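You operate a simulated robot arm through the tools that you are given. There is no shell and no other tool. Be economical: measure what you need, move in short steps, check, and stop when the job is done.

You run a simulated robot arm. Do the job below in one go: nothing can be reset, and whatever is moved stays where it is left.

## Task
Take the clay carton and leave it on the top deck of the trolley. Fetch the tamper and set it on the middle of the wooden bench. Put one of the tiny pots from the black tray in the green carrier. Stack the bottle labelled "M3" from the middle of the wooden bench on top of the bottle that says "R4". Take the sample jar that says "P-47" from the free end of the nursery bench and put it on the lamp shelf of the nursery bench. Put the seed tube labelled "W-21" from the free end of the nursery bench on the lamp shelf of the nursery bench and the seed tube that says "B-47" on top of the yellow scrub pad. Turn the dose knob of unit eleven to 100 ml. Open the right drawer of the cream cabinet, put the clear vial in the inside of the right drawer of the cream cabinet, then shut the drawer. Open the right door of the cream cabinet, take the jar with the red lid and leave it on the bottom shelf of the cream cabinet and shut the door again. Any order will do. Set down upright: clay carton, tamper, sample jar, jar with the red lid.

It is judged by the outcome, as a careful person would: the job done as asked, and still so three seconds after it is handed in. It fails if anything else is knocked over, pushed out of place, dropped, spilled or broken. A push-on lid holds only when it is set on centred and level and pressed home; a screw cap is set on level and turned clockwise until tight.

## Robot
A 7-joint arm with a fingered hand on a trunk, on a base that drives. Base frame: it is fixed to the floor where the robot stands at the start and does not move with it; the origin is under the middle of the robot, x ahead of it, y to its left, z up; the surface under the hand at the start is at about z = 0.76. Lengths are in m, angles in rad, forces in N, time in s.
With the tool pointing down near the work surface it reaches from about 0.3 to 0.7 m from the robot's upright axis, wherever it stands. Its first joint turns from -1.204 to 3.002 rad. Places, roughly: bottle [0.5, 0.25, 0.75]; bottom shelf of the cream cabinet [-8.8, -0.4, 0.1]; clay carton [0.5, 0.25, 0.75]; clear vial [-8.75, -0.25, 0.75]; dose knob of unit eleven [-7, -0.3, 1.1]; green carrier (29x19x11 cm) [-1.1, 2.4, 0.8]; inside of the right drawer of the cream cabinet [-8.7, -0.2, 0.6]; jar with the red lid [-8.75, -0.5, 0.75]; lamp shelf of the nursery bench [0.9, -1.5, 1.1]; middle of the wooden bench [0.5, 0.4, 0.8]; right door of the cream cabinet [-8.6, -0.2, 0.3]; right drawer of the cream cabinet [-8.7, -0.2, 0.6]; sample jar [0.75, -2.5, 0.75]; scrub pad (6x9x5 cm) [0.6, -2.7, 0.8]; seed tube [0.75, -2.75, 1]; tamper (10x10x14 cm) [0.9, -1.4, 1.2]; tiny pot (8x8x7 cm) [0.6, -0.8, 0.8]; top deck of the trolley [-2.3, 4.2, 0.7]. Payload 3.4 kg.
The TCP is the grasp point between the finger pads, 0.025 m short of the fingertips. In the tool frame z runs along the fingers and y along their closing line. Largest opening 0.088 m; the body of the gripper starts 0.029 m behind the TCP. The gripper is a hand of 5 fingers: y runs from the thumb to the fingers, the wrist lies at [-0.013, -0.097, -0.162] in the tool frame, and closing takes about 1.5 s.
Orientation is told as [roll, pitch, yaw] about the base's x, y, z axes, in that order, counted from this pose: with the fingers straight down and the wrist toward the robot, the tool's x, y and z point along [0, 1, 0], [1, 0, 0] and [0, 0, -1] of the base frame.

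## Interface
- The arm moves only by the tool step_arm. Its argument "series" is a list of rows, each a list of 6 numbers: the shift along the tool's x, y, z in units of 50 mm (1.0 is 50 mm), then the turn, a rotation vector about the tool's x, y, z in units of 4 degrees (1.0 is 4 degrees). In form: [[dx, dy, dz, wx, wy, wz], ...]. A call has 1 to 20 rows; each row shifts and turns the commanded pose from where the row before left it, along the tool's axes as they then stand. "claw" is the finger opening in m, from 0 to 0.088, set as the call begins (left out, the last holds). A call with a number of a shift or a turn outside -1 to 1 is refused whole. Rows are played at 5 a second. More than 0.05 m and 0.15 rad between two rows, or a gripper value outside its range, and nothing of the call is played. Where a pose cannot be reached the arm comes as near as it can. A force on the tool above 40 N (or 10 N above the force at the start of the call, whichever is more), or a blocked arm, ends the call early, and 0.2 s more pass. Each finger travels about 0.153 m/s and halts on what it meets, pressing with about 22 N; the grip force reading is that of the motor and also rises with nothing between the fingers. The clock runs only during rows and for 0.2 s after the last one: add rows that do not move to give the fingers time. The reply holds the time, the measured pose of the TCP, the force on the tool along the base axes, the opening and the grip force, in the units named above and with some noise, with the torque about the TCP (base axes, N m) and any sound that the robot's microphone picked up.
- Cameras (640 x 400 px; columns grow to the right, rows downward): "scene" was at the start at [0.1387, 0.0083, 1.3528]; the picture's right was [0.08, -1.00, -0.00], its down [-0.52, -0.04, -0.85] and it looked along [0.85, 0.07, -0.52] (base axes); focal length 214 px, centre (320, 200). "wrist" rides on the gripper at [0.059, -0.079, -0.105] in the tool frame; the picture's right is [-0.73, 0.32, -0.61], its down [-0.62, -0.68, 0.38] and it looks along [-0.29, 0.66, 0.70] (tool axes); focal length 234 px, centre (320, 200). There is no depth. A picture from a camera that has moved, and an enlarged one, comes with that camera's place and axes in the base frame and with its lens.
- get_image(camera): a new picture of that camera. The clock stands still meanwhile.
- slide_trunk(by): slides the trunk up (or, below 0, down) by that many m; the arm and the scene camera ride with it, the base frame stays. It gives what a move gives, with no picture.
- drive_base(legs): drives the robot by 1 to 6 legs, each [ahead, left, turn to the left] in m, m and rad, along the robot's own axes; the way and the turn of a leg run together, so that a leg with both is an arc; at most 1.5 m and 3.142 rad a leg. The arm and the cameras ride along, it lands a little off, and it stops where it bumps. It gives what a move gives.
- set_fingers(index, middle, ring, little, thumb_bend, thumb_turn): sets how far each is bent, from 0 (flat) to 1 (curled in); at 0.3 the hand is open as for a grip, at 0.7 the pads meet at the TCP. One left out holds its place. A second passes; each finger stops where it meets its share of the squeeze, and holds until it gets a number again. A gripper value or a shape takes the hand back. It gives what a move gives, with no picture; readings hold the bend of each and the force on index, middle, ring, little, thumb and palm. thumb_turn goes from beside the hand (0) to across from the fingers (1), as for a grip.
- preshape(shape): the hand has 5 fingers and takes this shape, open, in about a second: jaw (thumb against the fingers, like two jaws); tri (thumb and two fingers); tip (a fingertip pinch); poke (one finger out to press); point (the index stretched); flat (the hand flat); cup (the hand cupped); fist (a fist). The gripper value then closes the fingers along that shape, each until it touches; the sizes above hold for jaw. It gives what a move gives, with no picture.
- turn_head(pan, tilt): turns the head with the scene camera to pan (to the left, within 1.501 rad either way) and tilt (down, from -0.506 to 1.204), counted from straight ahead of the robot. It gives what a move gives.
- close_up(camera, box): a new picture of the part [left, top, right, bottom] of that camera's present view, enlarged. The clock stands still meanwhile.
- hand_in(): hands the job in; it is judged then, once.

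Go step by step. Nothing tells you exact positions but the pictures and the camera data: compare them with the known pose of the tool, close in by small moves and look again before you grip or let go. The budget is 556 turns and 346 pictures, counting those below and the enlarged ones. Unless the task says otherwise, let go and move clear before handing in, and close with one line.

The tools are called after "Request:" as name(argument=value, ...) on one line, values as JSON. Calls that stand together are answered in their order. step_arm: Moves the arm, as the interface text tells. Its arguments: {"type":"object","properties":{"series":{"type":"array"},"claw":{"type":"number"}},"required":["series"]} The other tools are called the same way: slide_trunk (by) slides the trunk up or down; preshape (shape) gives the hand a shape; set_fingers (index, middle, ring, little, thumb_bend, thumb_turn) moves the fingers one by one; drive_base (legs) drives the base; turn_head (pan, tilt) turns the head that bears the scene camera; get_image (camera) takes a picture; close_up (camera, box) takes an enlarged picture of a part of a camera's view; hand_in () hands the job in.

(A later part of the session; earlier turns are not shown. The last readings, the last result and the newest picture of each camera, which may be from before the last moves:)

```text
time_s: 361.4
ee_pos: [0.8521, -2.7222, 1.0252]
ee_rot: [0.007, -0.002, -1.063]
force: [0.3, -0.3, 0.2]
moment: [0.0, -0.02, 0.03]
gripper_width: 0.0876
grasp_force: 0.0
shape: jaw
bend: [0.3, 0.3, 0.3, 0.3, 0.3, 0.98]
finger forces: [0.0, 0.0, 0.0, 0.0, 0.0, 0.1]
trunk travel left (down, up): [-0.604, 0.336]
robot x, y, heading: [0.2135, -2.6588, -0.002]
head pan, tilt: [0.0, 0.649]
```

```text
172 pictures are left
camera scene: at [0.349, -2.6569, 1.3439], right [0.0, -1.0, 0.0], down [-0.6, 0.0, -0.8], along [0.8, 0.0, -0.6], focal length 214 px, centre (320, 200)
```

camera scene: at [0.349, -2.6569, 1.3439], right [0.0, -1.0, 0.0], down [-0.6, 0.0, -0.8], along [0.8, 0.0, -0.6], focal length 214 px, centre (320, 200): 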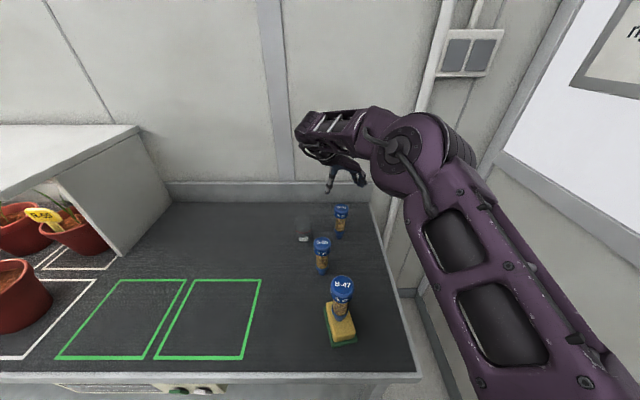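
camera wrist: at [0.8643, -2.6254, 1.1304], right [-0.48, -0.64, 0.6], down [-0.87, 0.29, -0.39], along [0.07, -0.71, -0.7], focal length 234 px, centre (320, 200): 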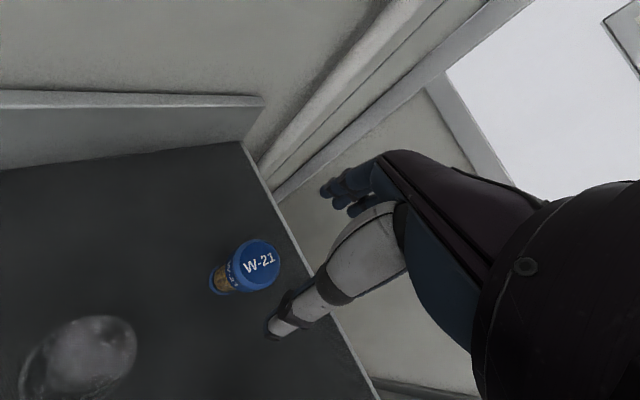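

Request:
step_arm(series=[[-0.02, 0.12, 0.6, 0, 0, 0], [0, 0, 0.6, 0, 0, 0], [0, 0, 0, 0, 0, 0]])

Request:
close_up(camera="wrist", box=[200, 160, 420, 360])

Request:
close_up(camera="scene", box=[260, 100, 480, 280])

```text
time_s: 362.2
ee_pos: [0.8535, -2.7292, 0.9659]
ee_rot: [0.009, 0.001, -1.061]
force: [0.7, 0.7, 0.5]
moment: [-0.02, 0.05, -0.02]
gripper_width: 0.0877
grasp_force: 0.0
shape: jaw
bend: [0.3, 0.3, 0.3, 0.3, 0.3, 0.98]
finger forces: [0.0, 0.0, 0.1, 0.1, 0.0, 0.0]
trunk travel left (down, up): [-0.604, 0.336]
robot x, y, heading: [0.2151, -2.6599, 0.002]
head pan, tilt: [0.0, 0.649]
```

```text
2.00 times, centred on (310, 260) of wrist
camera zoom: at [0.8654, -2.6326, 1.071], right [-0.48, -0.64, 0.6], down [-0.87, 0.29, -0.39], along [0.07, -0.71, -0.7], focal length 468 px, centre (340, 80)
```

zoom: 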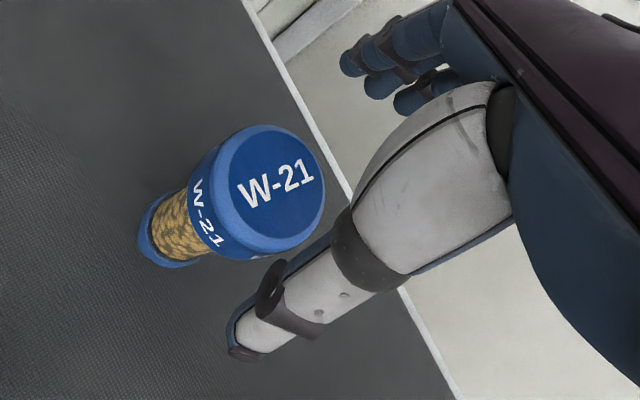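

```text
2.22 times, centred on (370, 190) of scene
camera zoom: at [0.349, -2.6575, 1.3439], right [0.0, -1.0, 0.0], down [-0.6, 0.0, -0.8], along [0.8, 0.0, -0.6], focal length 477 px, centre (209, 222)
```

zoom: 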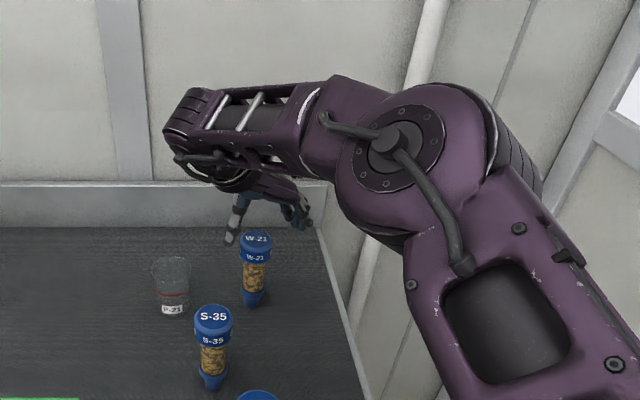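

Request:
step_arm(series=[[0, -0.14, 0.4, 0, 0, 0], [0, 0, 0.4, 0, 0, 0], [0, 0, 0.42, 0, 0, 0], [0, 0, 0, 0, 0, 0]])

Request:
step_arm(series=[[0, 0, 0, 0, 0, 0], [0, 0, 0, 0, 0, 0], [0, 0, 0, 0, 0, 0], [0, 0, 0, 0, 0, 0], [0, 0, 0, 0, 0, 0], [0, 0, 0, 0, 0, 0], [0, 0, 0, 0, 0, 0]], claw=0.02)

Request:
close_up(camera="wrist", box=[200, 160, 420, 360])

```text
time_s: 363.2
ee_pos: [0.8529, -2.7232, 0.9047]
ee_rot: [0.007, -0.002, -1.063]
force: [-0.4, 0.1, 0.7]
moment: [0.01, -0.01, 0.02]
gripper_width: 0.0876
grasp_force: 0.0
shape: jaw
bend: [0.3, 0.3, 0.3, 0.3, 0.3, 0.98]
finger forces: [0.0, 0.0, 0.1, 0.0, 0.1, 0.1]
trunk travel left (down, up): [-0.604, 0.336]
robot x, y, heading: [0.2129, -2.6603, 0.001]
head pan, tilt: [0.0, 0.649]
```

```text
time_s: 364.8
ee_pos: [0.8523, -2.7235, 0.9052]
ee_rot: [0.006, 0.0, -1.063]
force: [0.4, 0.4, -0.1]
moment: [-0.01, 0.02, -0.01]
gripper_width: 0.0276
grasp_force: 21.9
shape: jaw
bend: [0.74, 0.55, 0.59, 0.56, 0.74, 1.0]
finger forces: [13.4, 5.3, 0.0, 0.1, 18.7, 0.0]
trunk travel left (down, up): [-0.604, 0.336]
robot x, y, heading: [0.2124, -2.659, 0.001]
head pan, tilt: [0.0, 0.649]
```

```text
2.00 times, centred on (310, 260) of wrist
camera zoom: at [0.8643, -2.6268, 1.01], right [-0.48, -0.64, 0.6], down [-0.87, 0.29, -0.39], along [0.07, -0.71, -0.7], focal length 468 px, centre (340, 80)
```

zoom: 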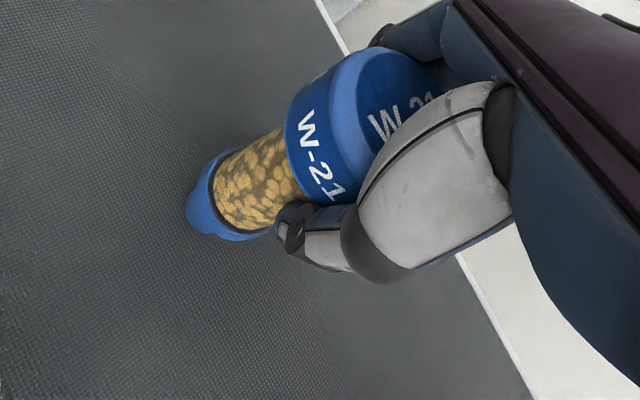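

W-21 is gripped. Lift, raise trunk, retract, and drive to the shelf.

Request:
step_arm(series=[[0, 0, -0.3, 0, 0, 0], [0, 0, -0.7, 0, 0, 0], [0, 0, -0.8, 0, 0, 0], [0, 0, -0.8, 0, 0, 0], [0, 0, 0, 0, 0, 0]])

Request:
slide_trunk(by=0.33)

Request:
step_arm(series=[[-0.8, -0.4, 0, 0, 0, 0], [-0.8, -0.4, 0, 0, 0, 0], [-0.8, -0.4, 0, 0, 0, 0], [-0.8, -0.4, 0, 0, 0, 0], [0, 0, 0, 0, 0, 0]])

Request:
drive_base(legs=[[-0.06, 0, 0], [0, 1.4, 0]])

Request:
turn_head(pan=0.1, tilt=0.6)

Request:
get_image(camera="scene")

Request:
get_image(camera="wrist")

```text
time_s: 366.0
ee_pos: [0.8501, -2.7263, 1.0355]
ee_rot: [0.005, 0.0, -1.064]
force: [-0.9, 0.1, -1.1]
moment: [0.03, 0.01, 0.01]
gripper_width: 0.0279
grasp_force: 22.2
shape: jaw
bend: [0.74, 0.55, 0.59, 0.56, 0.74, 1.0]
finger forces: [13.3, 5.3, 0.0, 0.0, 18.9, 0.0]
trunk travel left (down, up): [-0.604, 0.336]
robot x, y, heading: [0.2094, -2.6586, 0.005]
head pan, tilt: [0.0, 0.649]
```

```text
time_s: 369.2
ee_pos: [0.8498, -2.7252, 1.3649]
ee_rot: [0.008, 0.0, -1.064]
force: [0.2, -1.5, -0.7]
moment: [-0.02, 0.05, 0.01]
gripper_width: 0.0277
grasp_force: 21.9
shape: jaw
bend: [0.74, 0.55, 0.59, 0.56, 0.74, 1.0]
finger forces: [13.3, 5.5, 0.0, 0.0, 18.8, 0.0]
trunk travel left (down, up): [-0.934, 0.006]
robot x, y, heading: [0.2154, -2.661, -0.001]
head pan, tilt: [0.0, 0.649]
```

```text
time_s: 370.4
ee_pos: [0.6723, -2.7323, 1.3634]
ee_rot: [0.007, 0.001, -1.062]
force: [-0.5, 0.2, -0.7]
moment: [-0.02, -0.02, 0.01]
gripper_width: 0.0276
grasp_force: 22.3
shape: jaw
bend: [0.74, 0.55, 0.59, 0.56, 0.74, 1.0]
finger forces: [13.3, 5.3, 0.1, 0.0, 18.7, 0.1]
trunk travel left (down, up): [-0.934, 0.006]
robot x, y, heading: [0.2113, -2.6601, -0.005]
head pan, tilt: [0.0, 0.649]
```

```text
time_s: 378.0
ee_pos: [0.6042, -1.3146, 1.3626]
ee_rot: [0.005, 0.0, -1.053]
force: [1.3, -0.3, 0.0]
moment: [0.02, 0.0, 0.0]
gripper_width: 0.0275
grasp_force: 21.8
shape: jaw
bend: [0.74, 0.55, 0.59, 0.56, 0.74, 1.0]
finger forces: [13.3, 5.3, 0.0, 0.1, 18.8, 0.0]
trunk travel left (down, up): [-0.934, 0.006]
robot x, y, heading: [0.1453, -1.2454, 0.011]
head pan, tilt: [0.0, 0.649]
```

```text
time_s: 378.7
ee_pos: [0.6051, -1.3159, 1.3631]
ee_rot: [0.008, 0.001, -1.051]
force: [-0.5, -0.2, -0.2]
moment: [0.0, 0.0, 0.01]
gripper_width: 0.0274
grasp_force: 22.2
shape: jaw
bend: [0.74, 0.55, 0.59, 0.56, 0.74, 1.0]
finger forces: [13.3, 5.3, 0.0, 0.1, 18.8, 0.0]
trunk travel left (down, up): [-0.934, 0.006]
robot x, y, heading: [0.144, -1.2453, 0.01]
head pan, tilt: [0.099, 0.6]
```

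```text
168 pictures are left
camera scene: at [0.283, -1.2339, 1.6781], right [0.11, -0.99, 0.0], down [-0.56, -0.06, -0.82], along [0.82, 0.09, -0.57], focal length 214 px, centre (320, 200)
```

scene: 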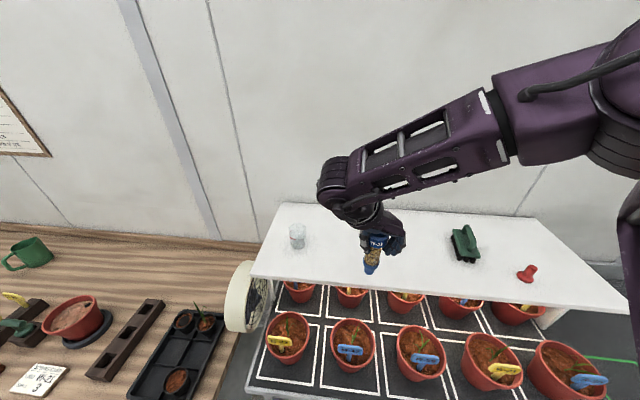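

```text
167 pictures are left
camera wrist: at [0.6156, -1.2172, 1.4689], right [-0.47, -0.64, 0.6], down [-0.88, 0.28, -0.39], along [0.08, -0.71, -0.7], focal length 234 px, centre (320, 200)
```

wrist: 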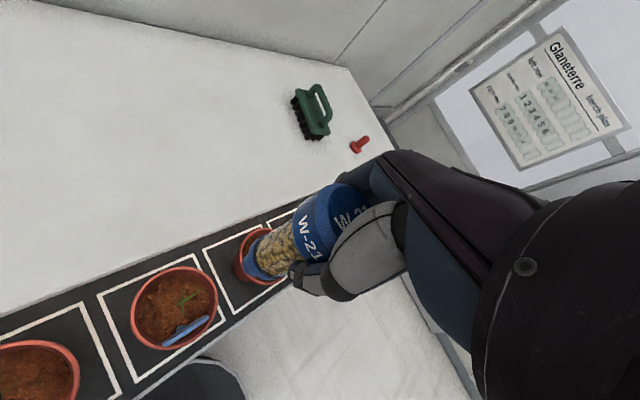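

Request:
drive_base(legs=[[0.06, 0, 0]])

Request:
step_arm(series=[[0.665, 0.295, 0, 0, 0, 0], [0.665, 0.295, 0, 0, 0, 0], [0.665, 0.295, 0, 0, 0, 0], [0.665, 0.295, 0, 0, 0, 0], [0, 0, 0.7, 0, 0, 0], [0, 0, 0.7, 0, 0, 0], [0, 0, 0.7, 0, 0, 0], [0, 0, 0.35, 0, 0, 0], [0, 0, 0, 0, 0, 0]])

Request:
get_image(camera="wrist")

Request:
close_up(camera="scene", box=[260, 160, 500, 320])

```text
time_s: 379.6
ee_pos: [0.6547, -1.3152, 1.3667]
ee_rot: [0.012, -0.003, -1.053]
force: [-0.4, 0.5, -0.7]
moment: [-0.02, 0.01, 0.05]
gripper_width: 0.0277
grasp_force: 22.1
shape: jaw
bend: [0.74, 0.55, 0.59, 0.56, 0.74, 1.0]
finger forces: [13.4, 5.4, 0.0, 0.0, 18.9, 0.1]
trunk travel left (down, up): [-0.934, 0.006]
robot x, y, heading: [0.2033, -1.2453, 0.011]
head pan, tilt: [0.099, 0.6]
```

```text
time_s: 381.6
ee_pos: [0.8086, -1.3002, 1.2424]
ee_rot: [0.008, 0.001, -1.052]
force: [0.0, 0.3, -0.3]
moment: [0.01, 0.05, 0.01]
gripper_width: 0.0278
grasp_force: 21.9
shape: jaw
bend: [0.74, 0.55, 0.59, 0.56, 0.75, 1.0]
finger forces: [13.5, 5.2, 0.1, 0.0, 18.9, 0.0]
trunk travel left (down, up): [-0.934, 0.006]
robot x, y, heading: [0.2052, -1.2443, 0.012]
head pan, tilt: [0.099, 0.6]
```

```text
166 pictures are left
camera wrist: at [0.8179, -1.2024, 1.348], right [-0.47, -0.64, 0.6], down [-0.88, 0.28, -0.39], along [0.08, -0.71, -0.7], focal length 234 px, centre (320, 200)
```

wrist: 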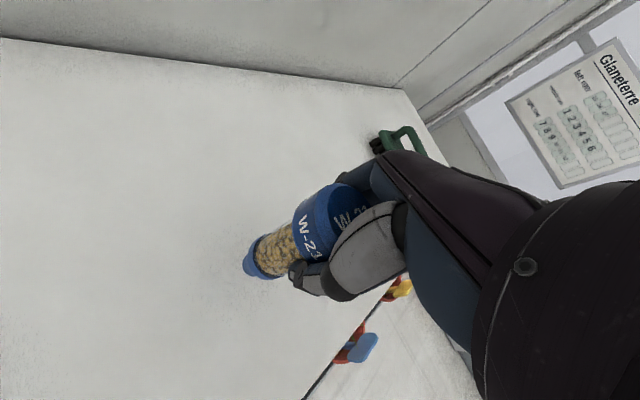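

```text
2.50 times, centred on (380, 240) of scene
camera zoom: at [0.341, -1.2334, 1.6781], right [0.11, -0.99, 0.0], down [-0.56, -0.06, -0.82], along [0.82, 0.09, -0.57], focal length 536 px, centre (170, 100)
```

zoom: 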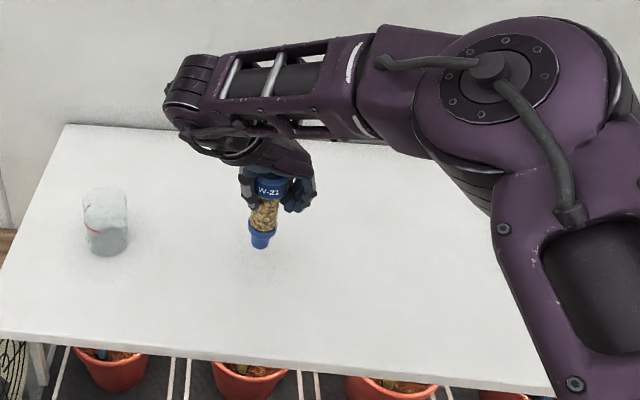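

Request:
step_arm(series=[[0, 0, 0.15, 0, 0, 0], [0, 0, 0.1, 0, 0, 0], [0, 0, 0, 0, 0, 0]])

Request:
step_arm(series=[[0, 0, 0.08, 0, 0, 0], [0, 0, 0, 0, 0, 0]])

Request:
step_arm(series=[[0, 0, 0.07, 0, 0, 0], [0, 0, 0, 0, 0, 0]])

Request:
step_arm(series=[[0, 0, 0.07, 0, 0, 0], [0, 0, 0, 0, 0, 0]])

```text
time_s: 382.4
ee_pos: [0.8072, -1.2987, 1.2305]
ee_rot: [0.007, 0.0, -1.052]
force: [-0.3, 0.1, 0.3]
moment: [-0.02, -0.01, -0.03]
gripper_width: 0.0275
grasp_force: 22.3
shape: jaw
bend: [0.74, 0.55, 0.59, 0.56, 0.75, 1.0]
finger forces: [13.5, 5.3, 0.0, 0.0, 18.9, 0.0]
trunk travel left (down, up): [-0.934, 0.006]
robot x, y, heading: [0.2044, -1.2451, 0.009]
head pan, tilt: [0.099, 0.6]
```

```text
time_s: 383.1
ee_pos: [0.8086, -1.2992, 1.2263]
ee_rot: [0.007, 0.0, -1.052]
force: [0.8, 0.2, -0.9]
moment: [0.03, -0.01, -0.01]
gripper_width: 0.0276
grasp_force: 21.4
shape: jaw
bend: [0.74, 0.55, 0.59, 0.56, 0.75, 1.0]
finger forces: [13.5, 5.3, 0.0, 0.0, 18.9, 0.0]
trunk travel left (down, up): [-0.934, 0.006]
robot x, y, heading: [0.202, -1.2441, 0.009]
head pan, tilt: [0.099, 0.6]
```

```text
time_s: 383.6
ee_pos: [0.808, -1.2995, 1.2234]
ee_rot: [0.009, 0.0, -1.052]
force: [0.3, -0.9, -0.2]
moment: [0.03, 0.01, 0.01]
gripper_width: 0.0278
grasp_force: 21.8
shape: jaw
bend: [0.74, 0.55, 0.59, 0.56, 0.75, 1.0]
finger forces: [13.5, 5.3, 0.0, 0.1, 18.9, 0.1]
trunk travel left (down, up): [-0.934, 0.006]
robot x, y, heading: [0.2046, -1.2488, 0.013]
head pan, tilt: [0.099, 0.6]
```

```text
time_s: 384.2
ee_pos: [0.8081, -1.2991, 1.2186]
ee_rot: [0.006, -0.001, -1.053]
force: [0.6, 0.2, -0.4]
moment: [-0.01, -0.02, 0.02]
gripper_width: 0.0277
grasp_force: 21.7
shape: jaw
bend: [0.74, 0.55, 0.59, 0.56, 0.75, 1.0]
finger forces: [13.5, 5.3, 0.1, 0.0, 19.0, 0.0]
trunk travel left (down, up): [-0.934, 0.006]
robot x, y, heading: [0.2059, -1.241, 0.015]
head pan, tilt: [0.099, 0.6]
```

Request:
step_arm(series=[[0, 0, 0.07, 0, 0, 0], [0, 0, 0, 0, 0, 0]])

Request:
step_arm(series=[[0, 0, 0.07, 0, 0, 0], [0, 0, 0, 0, 0, 0]])

Request:
close_up(camera="scene", box=[310, 200, 410, 290])

```text
time_s: 384.9
ee_pos: [0.8084, -1.2996, 1.2156]
ee_rot: [0.008, 0.0, -1.051]
force: [0.7, 0.4, 5.8]
moment: [0.01, -0.04, 0.0]
gripper_width: 0.0275
grasp_force: 21.8
shape: jaw
bend: [0.74, 0.55, 0.59, 0.56, 0.75, 1.0]
finger forces: [14.2, 5.3, 0.0, 0.0, 19.5, 0.1]
trunk travel left (down, up): [-0.934, 0.006]
robot x, y, heading: [0.2037, -1.2469, 0.011]
head pan, tilt: [0.099, 0.6]
```

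```text
time_s: 385.4
ee_pos: [0.8069, -1.2983, 1.2145]
ee_rot: [0.011, -0.003, -1.052]
force: [1.6, 0.3, 20.7]
moment: [-0.03, -0.06, 0.04]
gripper_width: 0.0285
grasp_force: 22.0
shape: jaw
bend: [0.74, 0.55, 0.59, 0.56, 0.75, 1.0]
finger forces: [16.2, 6.3, 0.0, 0.1, 21.3, 0.1]
trunk travel left (down, up): [-0.934, 0.006]
robot x, y, heading: [0.2035, -1.2455, 0.012]
head pan, tilt: [0.099, 0.6]
```

```text
4.44 times, centred on (360, 245) of scene
camera zoom: at [0.3371, -1.2329, 1.6787], right [0.11, -0.99, 0.0], down [-0.56, -0.06, -0.83], along [0.82, 0.09, -0.56], focal length 953 px, centre (142, 0)
```

zoom: 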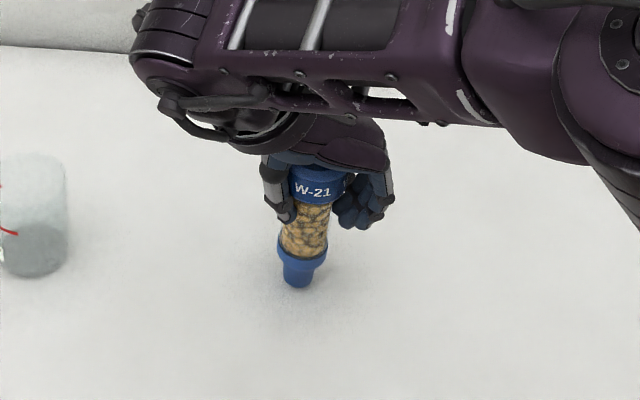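

Contact. Release and rise.

Request:
step_arm(series=[[0, 0, -0.06, 0, 0, 0], [0, 0, 0, 0, 0, 0]])

Request:
step_arm(series=[[0, 0, 0, 0, 0, 0], [0, 0, 0, 0, 0, 0], [0, 0, 0, 0, 0, 0], [0, 0, 0, 0, 0, 0]], claw=0.088)

Request:
step_arm(series=[[0, 0, -0.3, 0, 0, 0], [0, 0, -0.6, 0, 0, 0], [0, 0, -0.8, 0, 0, 0], [0, 0, -0.8, 0, 0, 0], [0, 0, 0, 0, 0, 0]])

Request:
get_image(camera="scene")

```text
time_s: 386.1
ee_pos: [0.8067, -1.2973, 1.2151]
ee_rot: [0.007, -0.001, -1.052]
force: [0.8, -0.6, 10.2]
moment: [-0.06, -0.13, -0.02]
gripper_width: 0.0286
grasp_force: 22.1
shape: jaw
bend: [0.74, 0.55, 0.59, 0.56, 0.75, 1.0]
finger forces: [15.2, 6.1, 0.1, 0.1, 20.2, 0.0]
trunk travel left (down, up): [-0.934, 0.006]
robot x, y, heading: [0.2046, -1.2428, 0.006]
head pan, tilt: [0.099, 0.6]
```

```text
time_s: 387.1
ee_pos: [0.8087, -1.2991, 1.2144]
ee_rot: [0.006, -0.002, -1.052]
force: [0.1, -0.2, 0.0]
moment: [0.0, 0.0, -0.03]
gripper_width: 0.0873
grasp_force: 0.0
shape: jaw
bend: [0.3, 0.3, 0.3, 0.3, 0.3, 0.98]
finger forces: [0.0, 0.0, 0.0, 0.0, 0.0, 0.0]
trunk travel left (down, up): [-0.934, 0.006]
robot x, y, heading: [0.205, -1.244, 0.011]
head pan, tilt: [0.099, 0.6]
```

```text
time_s: 388.2
ee_pos: [0.8069, -1.2992, 1.3412]
ee_rot: [0.004, 0.003, -1.053]
force: [0.6, -0.5, -0.5]
moment: [0.0, -0.01, 0.03]
gripper_width: 0.0876
grasp_force: 0.1
shape: jaw
bend: [0.3, 0.3, 0.3, 0.3, 0.3, 0.98]
finger forces: [0.1, 0.1, 0.0, 0.0, 0.1, 0.1]
trunk travel left (down, up): [-0.934, 0.006]
robot x, y, heading: [0.2044, -1.2456, 0.012]
head pan, tilt: [0.099, 0.6]
```

```text
163 pictures are left
camera scene: at [0.3417, -1.2337, 1.6781], right [0.11, -0.99, 0.0], down [-0.56, -0.06, -0.82], along [0.82, 0.09, -0.57], focal length 214 px, centre (320, 200)
```

scene: 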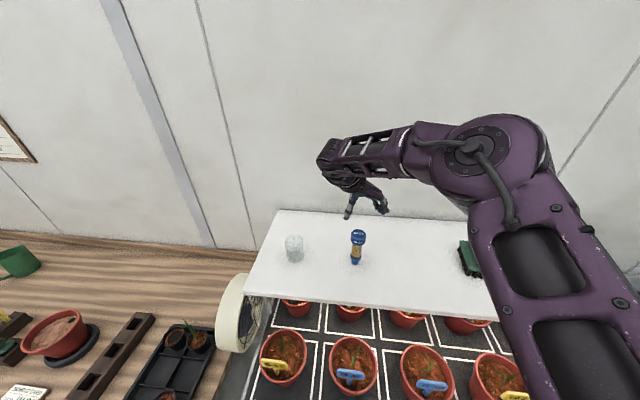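

Both stand on the shelf. Retract, unwind the wrist, then look for the way to the cabinet end.

Request:
step_arm(series=[[-0.75, -0.43, 0, 0, 0, 0], [-0.75, -0.43, 0, 0, 0, 0], [-0.75, -0.43, 0, 0, 0, 0], [-0.75, -0.43, 0, 0, 0, 0], [-0.75, -0.43, 0, 0, 0, 0], [-0.75, -0.43, 0, 0, 0, 0], [0, 0, 0, 0, 0, 0]])

Request:
drive_base(legs=[[-0.5, 0, 0]])

Request:
step_arm(series=[[0, 0, 0, 0, 0, -1], [0, 0, 0, 0, 0, -1], [0, 0, 0, 0, 0, -1], [0, 0, 0, 0, 0, -1], [0, 0, 0, 0, 0, -1], [0, 0, 0, 0, 0, -1], [0, 0, 0, 0, 0, -1], [0, 0, 0, 0, 0, -1], [0, 0, 0, 0, 0, -1], [0, 0, 0, 0, 0, -1], [0, 0, 0, 0, 0, -1], [0, 0, 0, 0, 0, -1], [0, 0, 0, 0, 0, -1], [0, 0, 0, 0, 0, -1], [0, 0, 0, 0, 0, -1], [0, 0, 0, 0, 0, 0]])

Request:
drive_base(legs=[[0, 0, 1.571], [0, 0, 1.571]])

Request:
turn_head(pan=0.3, tilt=0.2)

Request:
get_image(camera="scene")

Request:
turn_head(pan=-1.0, tilt=0.25)

Request:
get_image(camera="scene")

```text
time_s: 389.9
ee_pos: [0.5468, -1.2994, 1.3397]
ee_rot: [0.006, -0.001, -1.053]
force: [0.1, -0.8, 0.6]
moment: [0.02, 0.02, -0.01]
gripper_width: 0.0878
grasp_force: 0.1
shape: jaw
bend: [0.3, 0.3, 0.3, 0.3, 0.3, 0.98]
finger forces: [0.0, 0.0, 0.0, 0.0, 0.0, 0.0]
trunk travel left (down, up): [-0.934, 0.006]
robot x, y, heading: [0.2055, -1.249, 0.009]
head pan, tilt: [0.099, 0.6]
```

```text
time_s: 392.8
ee_pos: [0.0473, -1.3037, 1.339]
ee_rot: [0.007, 0.002, -1.05]
force: [0.4, -1.1, 0.2]
moment: [0.01, -0.01, -0.01]
gripper_width: 0.0875
grasp_force: 0.0
shape: jaw
bend: [0.3, 0.3, 0.3, 0.3, 0.3, 0.98]
finger forces: [0.1, 0.0, 0.1, 0.0, 0.0, 0.1]
trunk travel left (down, up): [-0.934, 0.006]
robot x, y, heading: [-0.2996, -1.2512, 0.009]
head pan, tilt: [0.099, 0.6]
```

```text
time_s: 396.2
ee_pos: [0.0709, -1.2872, 1.3468]
ee_rot: [0.003, -0.005, -0.001]
force: [0.0, 0.4, -0.1]
moment: [-0.02, -0.03, -0.03]
gripper_width: 0.0878
grasp_force: 0.0
shape: jaw
bend: [0.3, 0.3, 0.3, 0.3, 0.3, 0.98]
finger forces: [0.1, 0.1, 0.1, 0.0, 0.1, 0.0]
out of reach, approached as far as the arm can: row 9, 10, 11, 12, 13, 14
trunk travel left (down, up): [-0.934, 0.006]
robot x, y, heading: [-0.298, -1.248, 0.015]
head pan, tilt: [0.099, 0.6]
```

```text
time_s: 404.2
ee_pos: [-0.667, -1.2121, 1.3468]
ee_rot: [0.0, -0.005, 3.134]
force: [0.2, 0.2, 0.2]
moment: [0.0, 0.02, -0.01]
gripper_width: 0.0878
grasp_force: 0.0
shape: jaw
bend: [0.3, 0.3, 0.3, 0.3, 0.3, 0.98]
finger forces: [0.0, 0.1, 0.1, 0.0, 0.1, 0.1]
trunk travel left (down, up): [-0.934, 0.006]
robot x, y, heading: [-0.2989, -1.2482, -3.134]
head pan, tilt: [0.099, 0.6]
```

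```text
time_s: 405.1
ee_pos: [-0.6657, -1.2119, 1.3459]
ee_rot: [0.001, -0.005, 3.133]
force: [-0.3, -0.2, 0.2]
moment: [0.0, 0.0, 0.01]
gripper_width: 0.0876
grasp_force: 0.1
shape: jaw
bend: [0.3, 0.3, 0.3, 0.3, 0.3, 0.98]
finger forces: [0.1, 0.0, 0.1, 0.0, 0.1, 0.1]
trunk travel left (down, up): [-0.934, 0.006]
robot x, y, heading: [-0.2945, -1.2488, -3.133]
head pan, tilt: [0.3, 0.201]
```

```text
162 pictures are left
camera scene: at [-0.4376, -1.2775, 1.7148], right [-0.3, 0.95, 0.0], down [0.19, 0.06, -0.98], along [-0.93, -0.3, -0.2], focal length 214 px, centre (320, 200)
```

scene: 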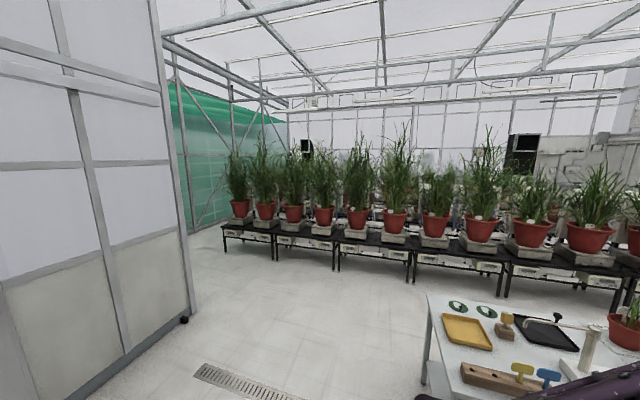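

```text
time_s: 406.6
ee_pos: [-0.6665, -1.2117, 1.3465]
ee_rot: [0.002, -0.005, 3.134]
force: [0.5, -0.5, -1.2]
moment: [0.0, -0.01, 0.01]
gripper_width: 0.0876
grasp_force: 0.0
shape: jaw
bend: [0.3, 0.3, 0.3, 0.3, 0.3, 0.98]
finger forces: [0.0, 0.0, 0.0, 0.1, 0.1, 0.1]
trunk travel left (down, up): [-0.934, 0.006]
robot x, y, heading: [-0.295, -1.25, -3.132]
head pan, tilt: [-1.0, 0.25]
```

```text
161 pictures are left
camera scene: at [-0.4, -1.1711, 1.7104], right [0.84, 0.55, 0.0], down [0.14, -0.21, -0.97], along [-0.53, 0.81, -0.25], focal length 214 px, centre (320, 200)
```

scene: 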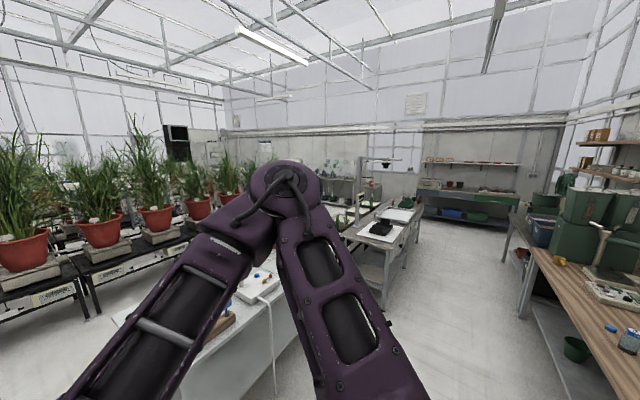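

Request:
drive_base(legs=[[0, 0.85, 0], [1.4, 0, 0]])

Request:
turn_head(pan=0.7, tilt=0.2)

Request:
get_image(camera="scene")

Request:
turn_head(pan=-0.6, tilt=0.2)

Request:
get_image(camera="scene")

```text
time_s: 417.7
ee_pos: [-2.0414, -2.1306, 1.3466]
ee_rot: [0.003, -0.004, -3.122]
force: [0.9, 0.4, 0.1]
moment: [0.01, 0.02, 0.0]
gripper_width: 0.0878
grasp_force: 0.2
shape: jaw
bend: [0.3, 0.3, 0.3, 0.3, 0.3, 0.98]
finger forces: [0.0, 0.0, 0.1, 0.0, 0.0, 0.0]
trunk travel left (down, up): [-0.934, 0.006]
robot x, y, heading: [-1.6716, -2.1592, -3.11]
head pan, tilt: [-1.0, 0.25]
```

```text
time_s: 419.4
ee_pos: [-2.0422, -2.131, 1.3463]
ee_rot: [0.002, -0.005, -3.123]
force: [-0.4, 0.7, -0.9]
moment: [-0.02, -0.04, 0.02]
gripper_width: 0.0875
grasp_force: 0.2
shape: jaw
bend: [0.3, 0.3, 0.3, 0.3, 0.3, 0.98]
finger forces: [0.0, 0.1, 0.0, 0.0, 0.0, 0.0]
trunk travel left (down, up): [-0.934, 0.006]
robot x, y, heading: [-1.6743, -2.1604, -3.11]
head pan, tilt: [0.7, 0.201]
```

```text
160 pictures are left
camera scene: at [-1.7925, -2.2214, 1.7149], right [-0.67, 0.74, 0.0], down [0.15, 0.13, -0.98], along [-0.73, -0.66, -0.2], focal length 214 px, centre (320, 200)
```

scene: 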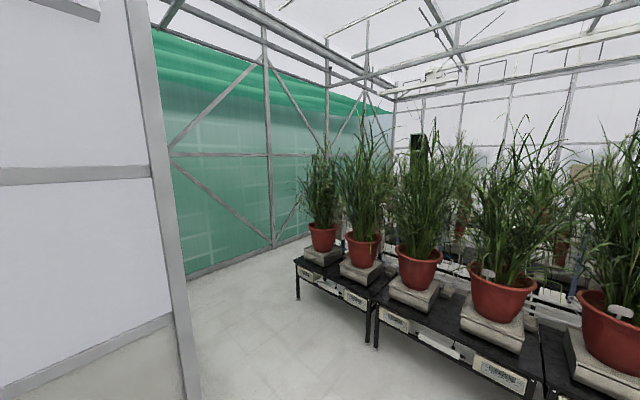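

```text
time_s: 420.9
ee_pos: [-2.0411, -2.1306, 1.3464]
ee_rot: [0.002, -0.007, -3.124]
force: [-0.1, 0.8, 0.0]
moment: [0.02, -0.02, -0.02]
gripper_width: 0.0878
grasp_force: 0.1
shape: jaw
bend: [0.3, 0.3, 0.3, 0.3, 0.3, 0.98]
finger forces: [0.1, 0.0, 0.0, 0.0, 0.0, 0.0]
trunk travel left (down, up): [-0.934, 0.006]
robot x, y, heading: [-1.6733, -2.16, -3.109]
head pan, tilt: [-0.6, 0.201]
```

```text
159 pictures are left
camera scene: at [-1.8019, -2.1091, 1.7149], right [0.54, 0.84, 0.0], down [0.17, -0.11, -0.98], along [-0.83, 0.53, -0.2], focal length 214 px, centre (320, 200)
```

scene: 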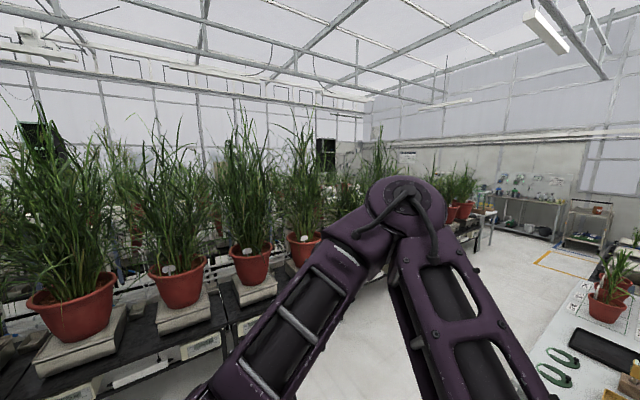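

Request:
drive_base(legs=[[0.35, 0, 0], [0, 0, 1.539], [1.2, 0, 0]])

Request:
turn_head(pan=0.0, tilt=0.25)

Request:
get_image(camera="scene")

Request:
turn_head(pan=-0.9, tilt=0.3)

Request:
get_image(camera="scene")

```text
time_s: 430.6
ee_pos: [-2.0523, -3.3028, 1.3447]
ee_rot: [-0.002, 0.006, -1.534]
force: [-21.0, 21.2, 5.4]
moment: [-1.88, -2.15, 1.69]
gripper_width: 0.088
grasp_force: 0.1
shape: jaw
bend: [0.3, 0.3, 0.3, 0.3, 0.3, 0.98]
finger forces: [0.0, 0.1, 0.0, 0.1, 0.8, 0.0]
trunk travel left (down, up): [-0.934, 0.006]
robot x, y, heading: [-2.0046, -2.9536, -1.556]
head pan, tilt: [-0.6, 0.201]
stopped in leg 3: the force on the tool passed its limit at 132 N (the readings are from after the stop); the commanded pose is now the measured one
```

```text
time_s: 431.6
ee_pos: [-2.0517, -3.301, 1.3462]
ee_rot: [0.0, 0.003, -1.535]
force: [-22.4, 28.0, -6.0]
moment: [-3.31, -2.11, 1.95]
gripper_width: 0.0881
grasp_force: 0.1
shape: jaw
bend: [0.3, 0.3, 0.3, 0.3, 0.3, 0.98]
finger forces: [0.1, 0.1, 0.1, 0.1, 1.0, 0.1]
trunk travel left (down, up): [-0.934, 0.006]
robot x, y, heading: [-2.0084, -2.9536, -1.551]
head pan, tilt: [0.0, 0.25]
```

```text
158 pictures are left
camera scene: at [-2.0191, -3.0817, 1.7115], right [-1.0, -0.01, -0.01], down [0.0, 0.24, -0.97], along [0.02, -0.97, -0.24], focal length 214 px, centre (320, 200)
```

scene: 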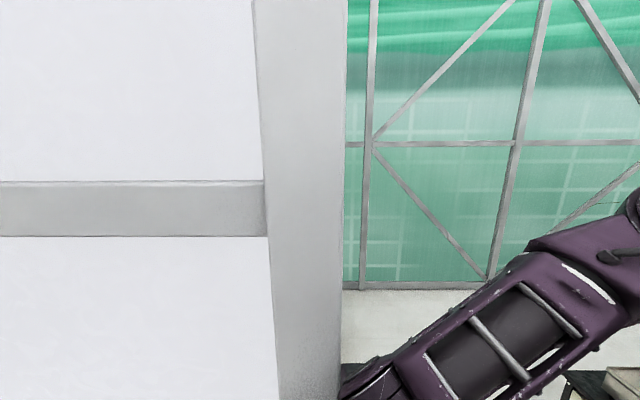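

```text
time_s: 432.8
ee_pos: [-2.0521, -3.3026, 1.3454]
ee_rot: [0.0, 0.005, -1.534]
force: [-22.1, 29.0, -10.9]
moment: [-3.75, -1.99, 1.91]
gripper_width: 0.0882
grasp_force: 0.1
shape: jaw
bend: [0.3, 0.3, 0.3, 0.3, 0.3, 0.98]
finger forces: [0.1, 0.0, 0.0, 0.0, 1.1, 0.0]
trunk travel left (down, up): [-0.934, 0.006]
robot x, y, heading: [-2.0066, -2.9557, -1.553]
head pan, tilt: [-0.901, 0.3]
```

```text
157 pictures are left
camera scene: at [-2.0925, -3.0477, 1.7059], right [-0.63, 0.77, -0.01], down [0.24, 0.18, -0.96], along [-0.74, -0.61, -0.3], focal length 214 px, centre (320, 200)
```

scene: 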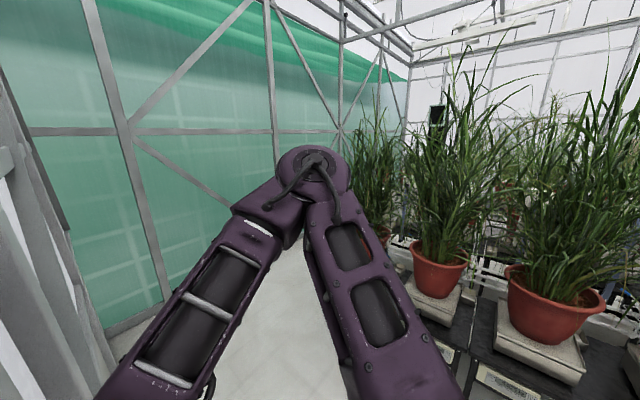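

The hand touched the partition post. I'll back off and fold the arm to its compact starting pose before continuing.

Request:
drive_base(legs=[[-0.4, 0, 0]])

Request:
slide_trunk(by=-0.33)

Request:
step_arm(series=[[0.3, 0, -0.8, 0, 0, 0], [0.3, 0, -0.8, 0, 0, 0], [0.3, 0, -0.8, 0, 0, 0], [0.3, 0, -0.8, 0, 0, 0], [0.3, -0.3, -0.8, 0, 0, 0], [0.3, -0.3, -0.8, 0, 0, 0], [0.3, -0.3, -0.6, 0, 0, 0], [0.2, -0.3, 0, 0, 0, 0], [0, 0, 0, 0, 0, 0]])

Request:
turn_head(pan=-0.4, tilt=0.3)

Request:
get_image(camera="scene")

```text
time_s: 435.3
ee_pos: [-2.0483, -2.9117, 1.3418]
ee_rot: [-0.006, 0.012, -1.532]
force: [0.6, -1.3, 0.5]
moment: [0.0, -0.01, 0.01]
gripper_width: 0.0877
grasp_force: 0.1
shape: jaw
bend: [0.3, 0.3, 0.3, 0.3, 0.3, 0.98]
finger forces: [0.0, 0.0, 0.1, 0.0, 0.0, 0.0]
trunk travel left (down, up): [-0.934, 0.006]
robot x, y, heading: [-2.0108, -2.5509, -1.546]
head pan, tilt: [-0.901, 0.3]
```

```text
time_s: 438.5
ee_pos: [-2.0469, -2.9101, 1.0127]
ee_rot: [-0.005, 0.012, -1.532]
force: [0.6, 0.2, 1.0]
moment: [0.04, -0.01, 0.05]
gripper_width: 0.0878
grasp_force: 0.0
shape: jaw
bend: [0.3, 0.3, 0.3, 0.3, 0.3, 0.98]
finger forces: [0.0, 0.1, 0.1, 0.0, 0.0, 0.1]
trunk travel left (down, up): [-0.604, 0.336]
robot x, y, heading: [-2.0113, -2.5489, -1.554]
head pan, tilt: [-0.901, 0.3]
```

```text
time_s: 440.5
ee_pos: [-1.9328, -2.8474, 1.2817]
ee_rot: [-0.008, 0.01, -1.533]
force: [-0.2, -0.1, 0.3]
moment: [-0.01, -0.03, -0.05]
gripper_width: 0.0879
grasp_force: 0.0
shape: jaw
bend: [0.3, 0.3, 0.3, 0.3, 0.3, 0.98]
finger forces: [0.0, 0.0, 0.0, 0.0, 0.1, 0.1]
trunk travel left (down, up): [-0.604, 0.336]
robot x, y, heading: [-2.0157, -2.5505, -1.552]
head pan, tilt: [-0.901, 0.3]
```

```text
time_s: 441.4
ee_pos: [-1.9329, -2.8486, 1.2803]
ee_rot: [-0.005, 0.011, -1.534]
force: [-0.3, 0.1, 1.3]
moment: [-0.02, 0.02, 0.0]
gripper_width: 0.0879
grasp_force: 0.1
shape: jaw
bend: [0.3, 0.3, 0.3, 0.3, 0.3, 0.98]
finger forces: [0.0, 0.0, 0.0, 0.0, 0.1, 0.0]
trunk travel left (down, up): [-0.604, 0.336]
robot x, y, heading: [-2.0149, -2.5483, -1.556]
head pan, tilt: [-0.4, 0.3]
```

```text
156 pictures are left
camera scene: at [-2.0495, -2.6853, 1.3756], right [-0.93, 0.37, 0.0], down [0.11, 0.27, -0.96], along [-0.36, -0.89, -0.3], focal length 214 px, centre (320, 200)
```

scene: 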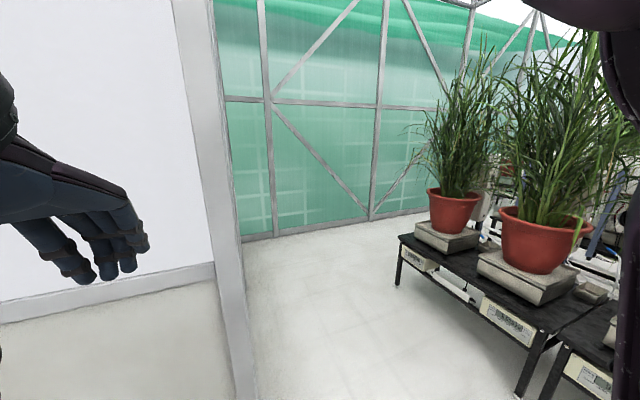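

Clear passage ahead. Drive around the row end.

Request:
drive_base(legs=[[0, -0.6, 0], [1.1, 0, 0], [0.95, 0, 0], [0, 0, -1.585]])

Request:
turn_head(pan=-0.3, tilt=0.2)

Request:
get_image(camera="scene")

```text
time_s: 458.6
ee_pos: [-2.852, -4.7033, 1.2825]
ee_rot: [-0.006, 0.013, -3.132]
force: [0.4, 0.5, 0.4]
moment: [0.02, -0.01, -0.04]
gripper_width: 0.0877
grasp_force: 0.0
shape: jaw
bend: [0.3, 0.3, 0.3, 0.3, 0.3, 0.98]
finger forces: [0.0, 0.0, 0.1, 0.0, 0.1, 0.0]
trunk travel left (down, up): [-0.604, 0.336]
robot x, y, heading: [-2.5531, -4.6257, 3.134]
head pan, tilt: [-0.4, 0.3]
```

```text
time_s: 459.3
ee_pos: [-2.8526, -4.7029, 1.2818]
ee_rot: [-0.006, 0.01, -3.134]
force: [-0.2, 0.5, 0.4]
moment: [0.04, 0.01, -0.01]
gripper_width: 0.0878
grasp_force: 0.0
shape: jaw
bend: [0.3, 0.3, 0.3, 0.3, 0.3, 0.98]
finger forces: [0.0, 0.0, 0.1, 0.0, 0.0, 0.0]
trunk travel left (down, up): [-0.604, 0.336]
robot x, y, heading: [-2.5506, -4.627, 3.127]
head pan, tilt: [-0.3, 0.201]
```

```text
155 pictures are left
camera scene: at [-2.6923, -4.5994, 1.3849], right [0.31, 0.95, 0.0], down [0.19, -0.06, -0.98], along [-0.93, 0.3, -0.2], focal length 214 px, centre (320, 200)
```

scene: 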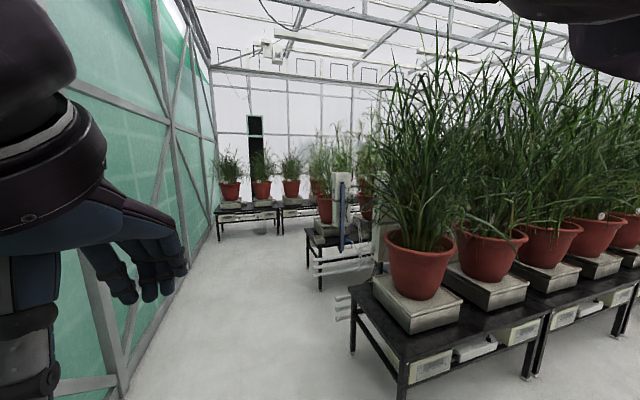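

Request:
drive_base(legs=[[1.0, 0, 0], [0.9, 0, 0]])

Request:
turn_head(pan=-0.6, tilt=0.15)

Request:
get_image(camera="scene")

Request:
turn_head(pan=0.1, tilt=0.15)

Request:
get_image(camera="scene")

```text
time_s: 468.8
ee_pos: [-4.7455, -4.6969, 1.2818]
ee_rot: [-0.005, 0.01, -3.116]
force: [-0.1, -0.1, -0.3]
moment: [-0.01, -0.03, 0.02]
gripper_width: 0.0878
grasp_force: 0.1
shape: jaw
bend: [0.3, 0.3, 0.3, 0.3, 0.3, 0.98]
finger forces: [0.0, 0.1, 0.1, 0.1, 0.1, 0.0]
trunk travel left (down, up): [-0.604, 0.336]
robot x, y, heading: [-4.4478, -4.6195, -3.136]
head pan, tilt: [-0.3, 0.201]
```

```text
time_s: 469.6
ee_pos: [-4.7449, -4.6966, 1.2815]
ee_rot: [-0.005, 0.009, -3.114]
force: [-0.6, -0.7, -0.5]
moment: [0.01, -0.01, -0.01]
gripper_width: 0.0879
grasp_force: 0.0
shape: jaw
bend: [0.3, 0.3, 0.3, 0.3, 0.3, 0.98]
finger forces: [0.0, 0.0, 0.0, 0.0, 0.0, 0.0]
trunk travel left (down, up): [-0.604, 0.336]
robot x, y, heading: [-4.4476, -4.6157, -3.133]
head pan, tilt: [-0.6, 0.15]
```

```text
154 pictures are left
camera scene: at [-4.5743, -4.5651, 1.3896], right [0.56, 0.83, 0.0], down [0.12, -0.08, -0.99], along [-0.82, 0.55, -0.15], focal length 214 px, centre (320, 200)
```

scene: 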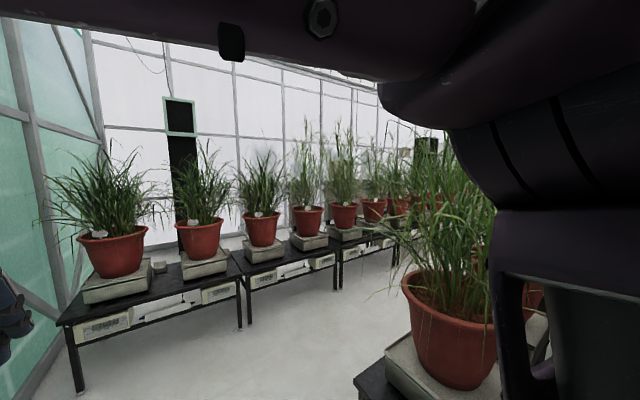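

```text
time_s: 470.6
ee_pos: [-4.744, -4.6966, 1.2809]
ee_rot: [-0.007, 0.011, -3.116]
force: [0.9, -0.3, -0.8]
moment: [-0.01, 0.0, 0.01]
gripper_width: 0.0877
grasp_force: 0.0
shape: jaw
bend: [0.3, 0.3, 0.3, 0.3, 0.3, 0.98]
finger forces: [0.0, 0.1, 0.0, 0.0, 0.0, 0.0]
trunk travel left (down, up): [-0.604, 0.336]
robot x, y, heading: [-4.4466, -4.6185, -3.137]
head pan, tilt: [0.099, 0.15]
```

```text
153 pictures are left
camera scene: at [-4.5897, -4.6265, 1.3896], right [-0.1, 0.99, 0.0], down [0.15, 0.02, -0.99], along [-0.98, -0.1, -0.15], focal length 214 px, centre (320, 200)
```

scene: 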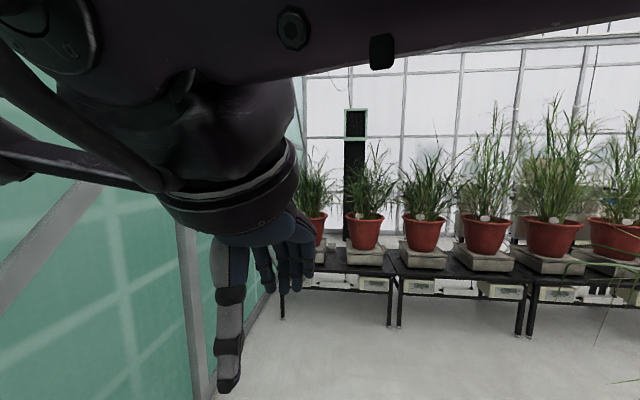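

Request:
drive_base(legs=[[1.3, 0, 0], [0, 0, -1.575]])

Request:
turn_head(pan=0.0, tilt=0.15)

Request:
get_image(camera="scene")

```text
time_s: 481.1
ee_pos: [-5.8231, -4.3363, 1.2815]
ee_rot: [-0.006, 0.01, 1.586]
force: [-0.4, -0.4, -0.9]
moment: [0.07, -0.03, 0.0]
gripper_width: 0.0878
grasp_force: 0.2
shape: jaw
bend: [0.3, 0.3, 0.3, 0.3, 0.3, 0.98]
finger forces: [0.1, 0.1, 0.0, 0.0, 0.0, 0.0]
trunk travel left (down, up): [-0.604, 0.336]
robot x, y, heading: [-5.7495, -4.6372, 1.567]
head pan, tilt: [0.099, 0.15]
```

```text
time_s: 481.7
ee_pos: [-5.8246, -4.3364, 1.2814]
ee_rot: [-0.005, 0.01, 1.589]
force: [0.7, 0.7, 0.2]
moment: [0.0, -0.02, -0.01]
gripper_width: 0.088
grasp_force: 0.0
shape: jaw
bend: [0.3, 0.3, 0.3, 0.3, 0.3, 0.98]
finger forces: [0.0, 0.1, 0.0, 0.0, 0.0, 0.1]
trunk travel left (down, up): [-0.604, 0.336]
robot x, y, heading: [-5.7488, -4.6367, 1.565]
head pan, tilt: [0.0, 0.15]
```

```text
152 pictures are left
camera scene: at [-5.7488, -4.491, 1.3896], right [1.0, 0.0, 0.0], down [0.0, -0.15, -0.99], along [0.0, 0.99, -0.15], focal length 214 px, centre (320, 200)
```

scene: 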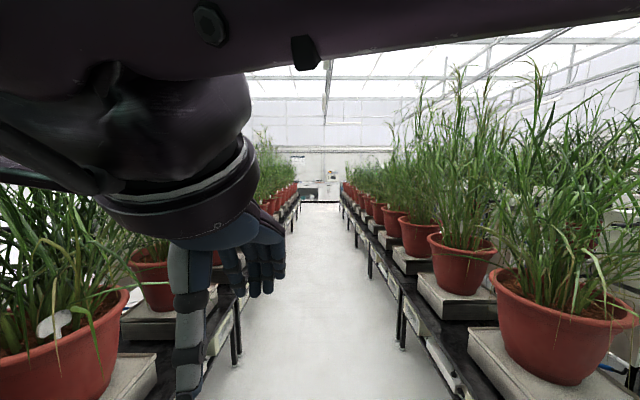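

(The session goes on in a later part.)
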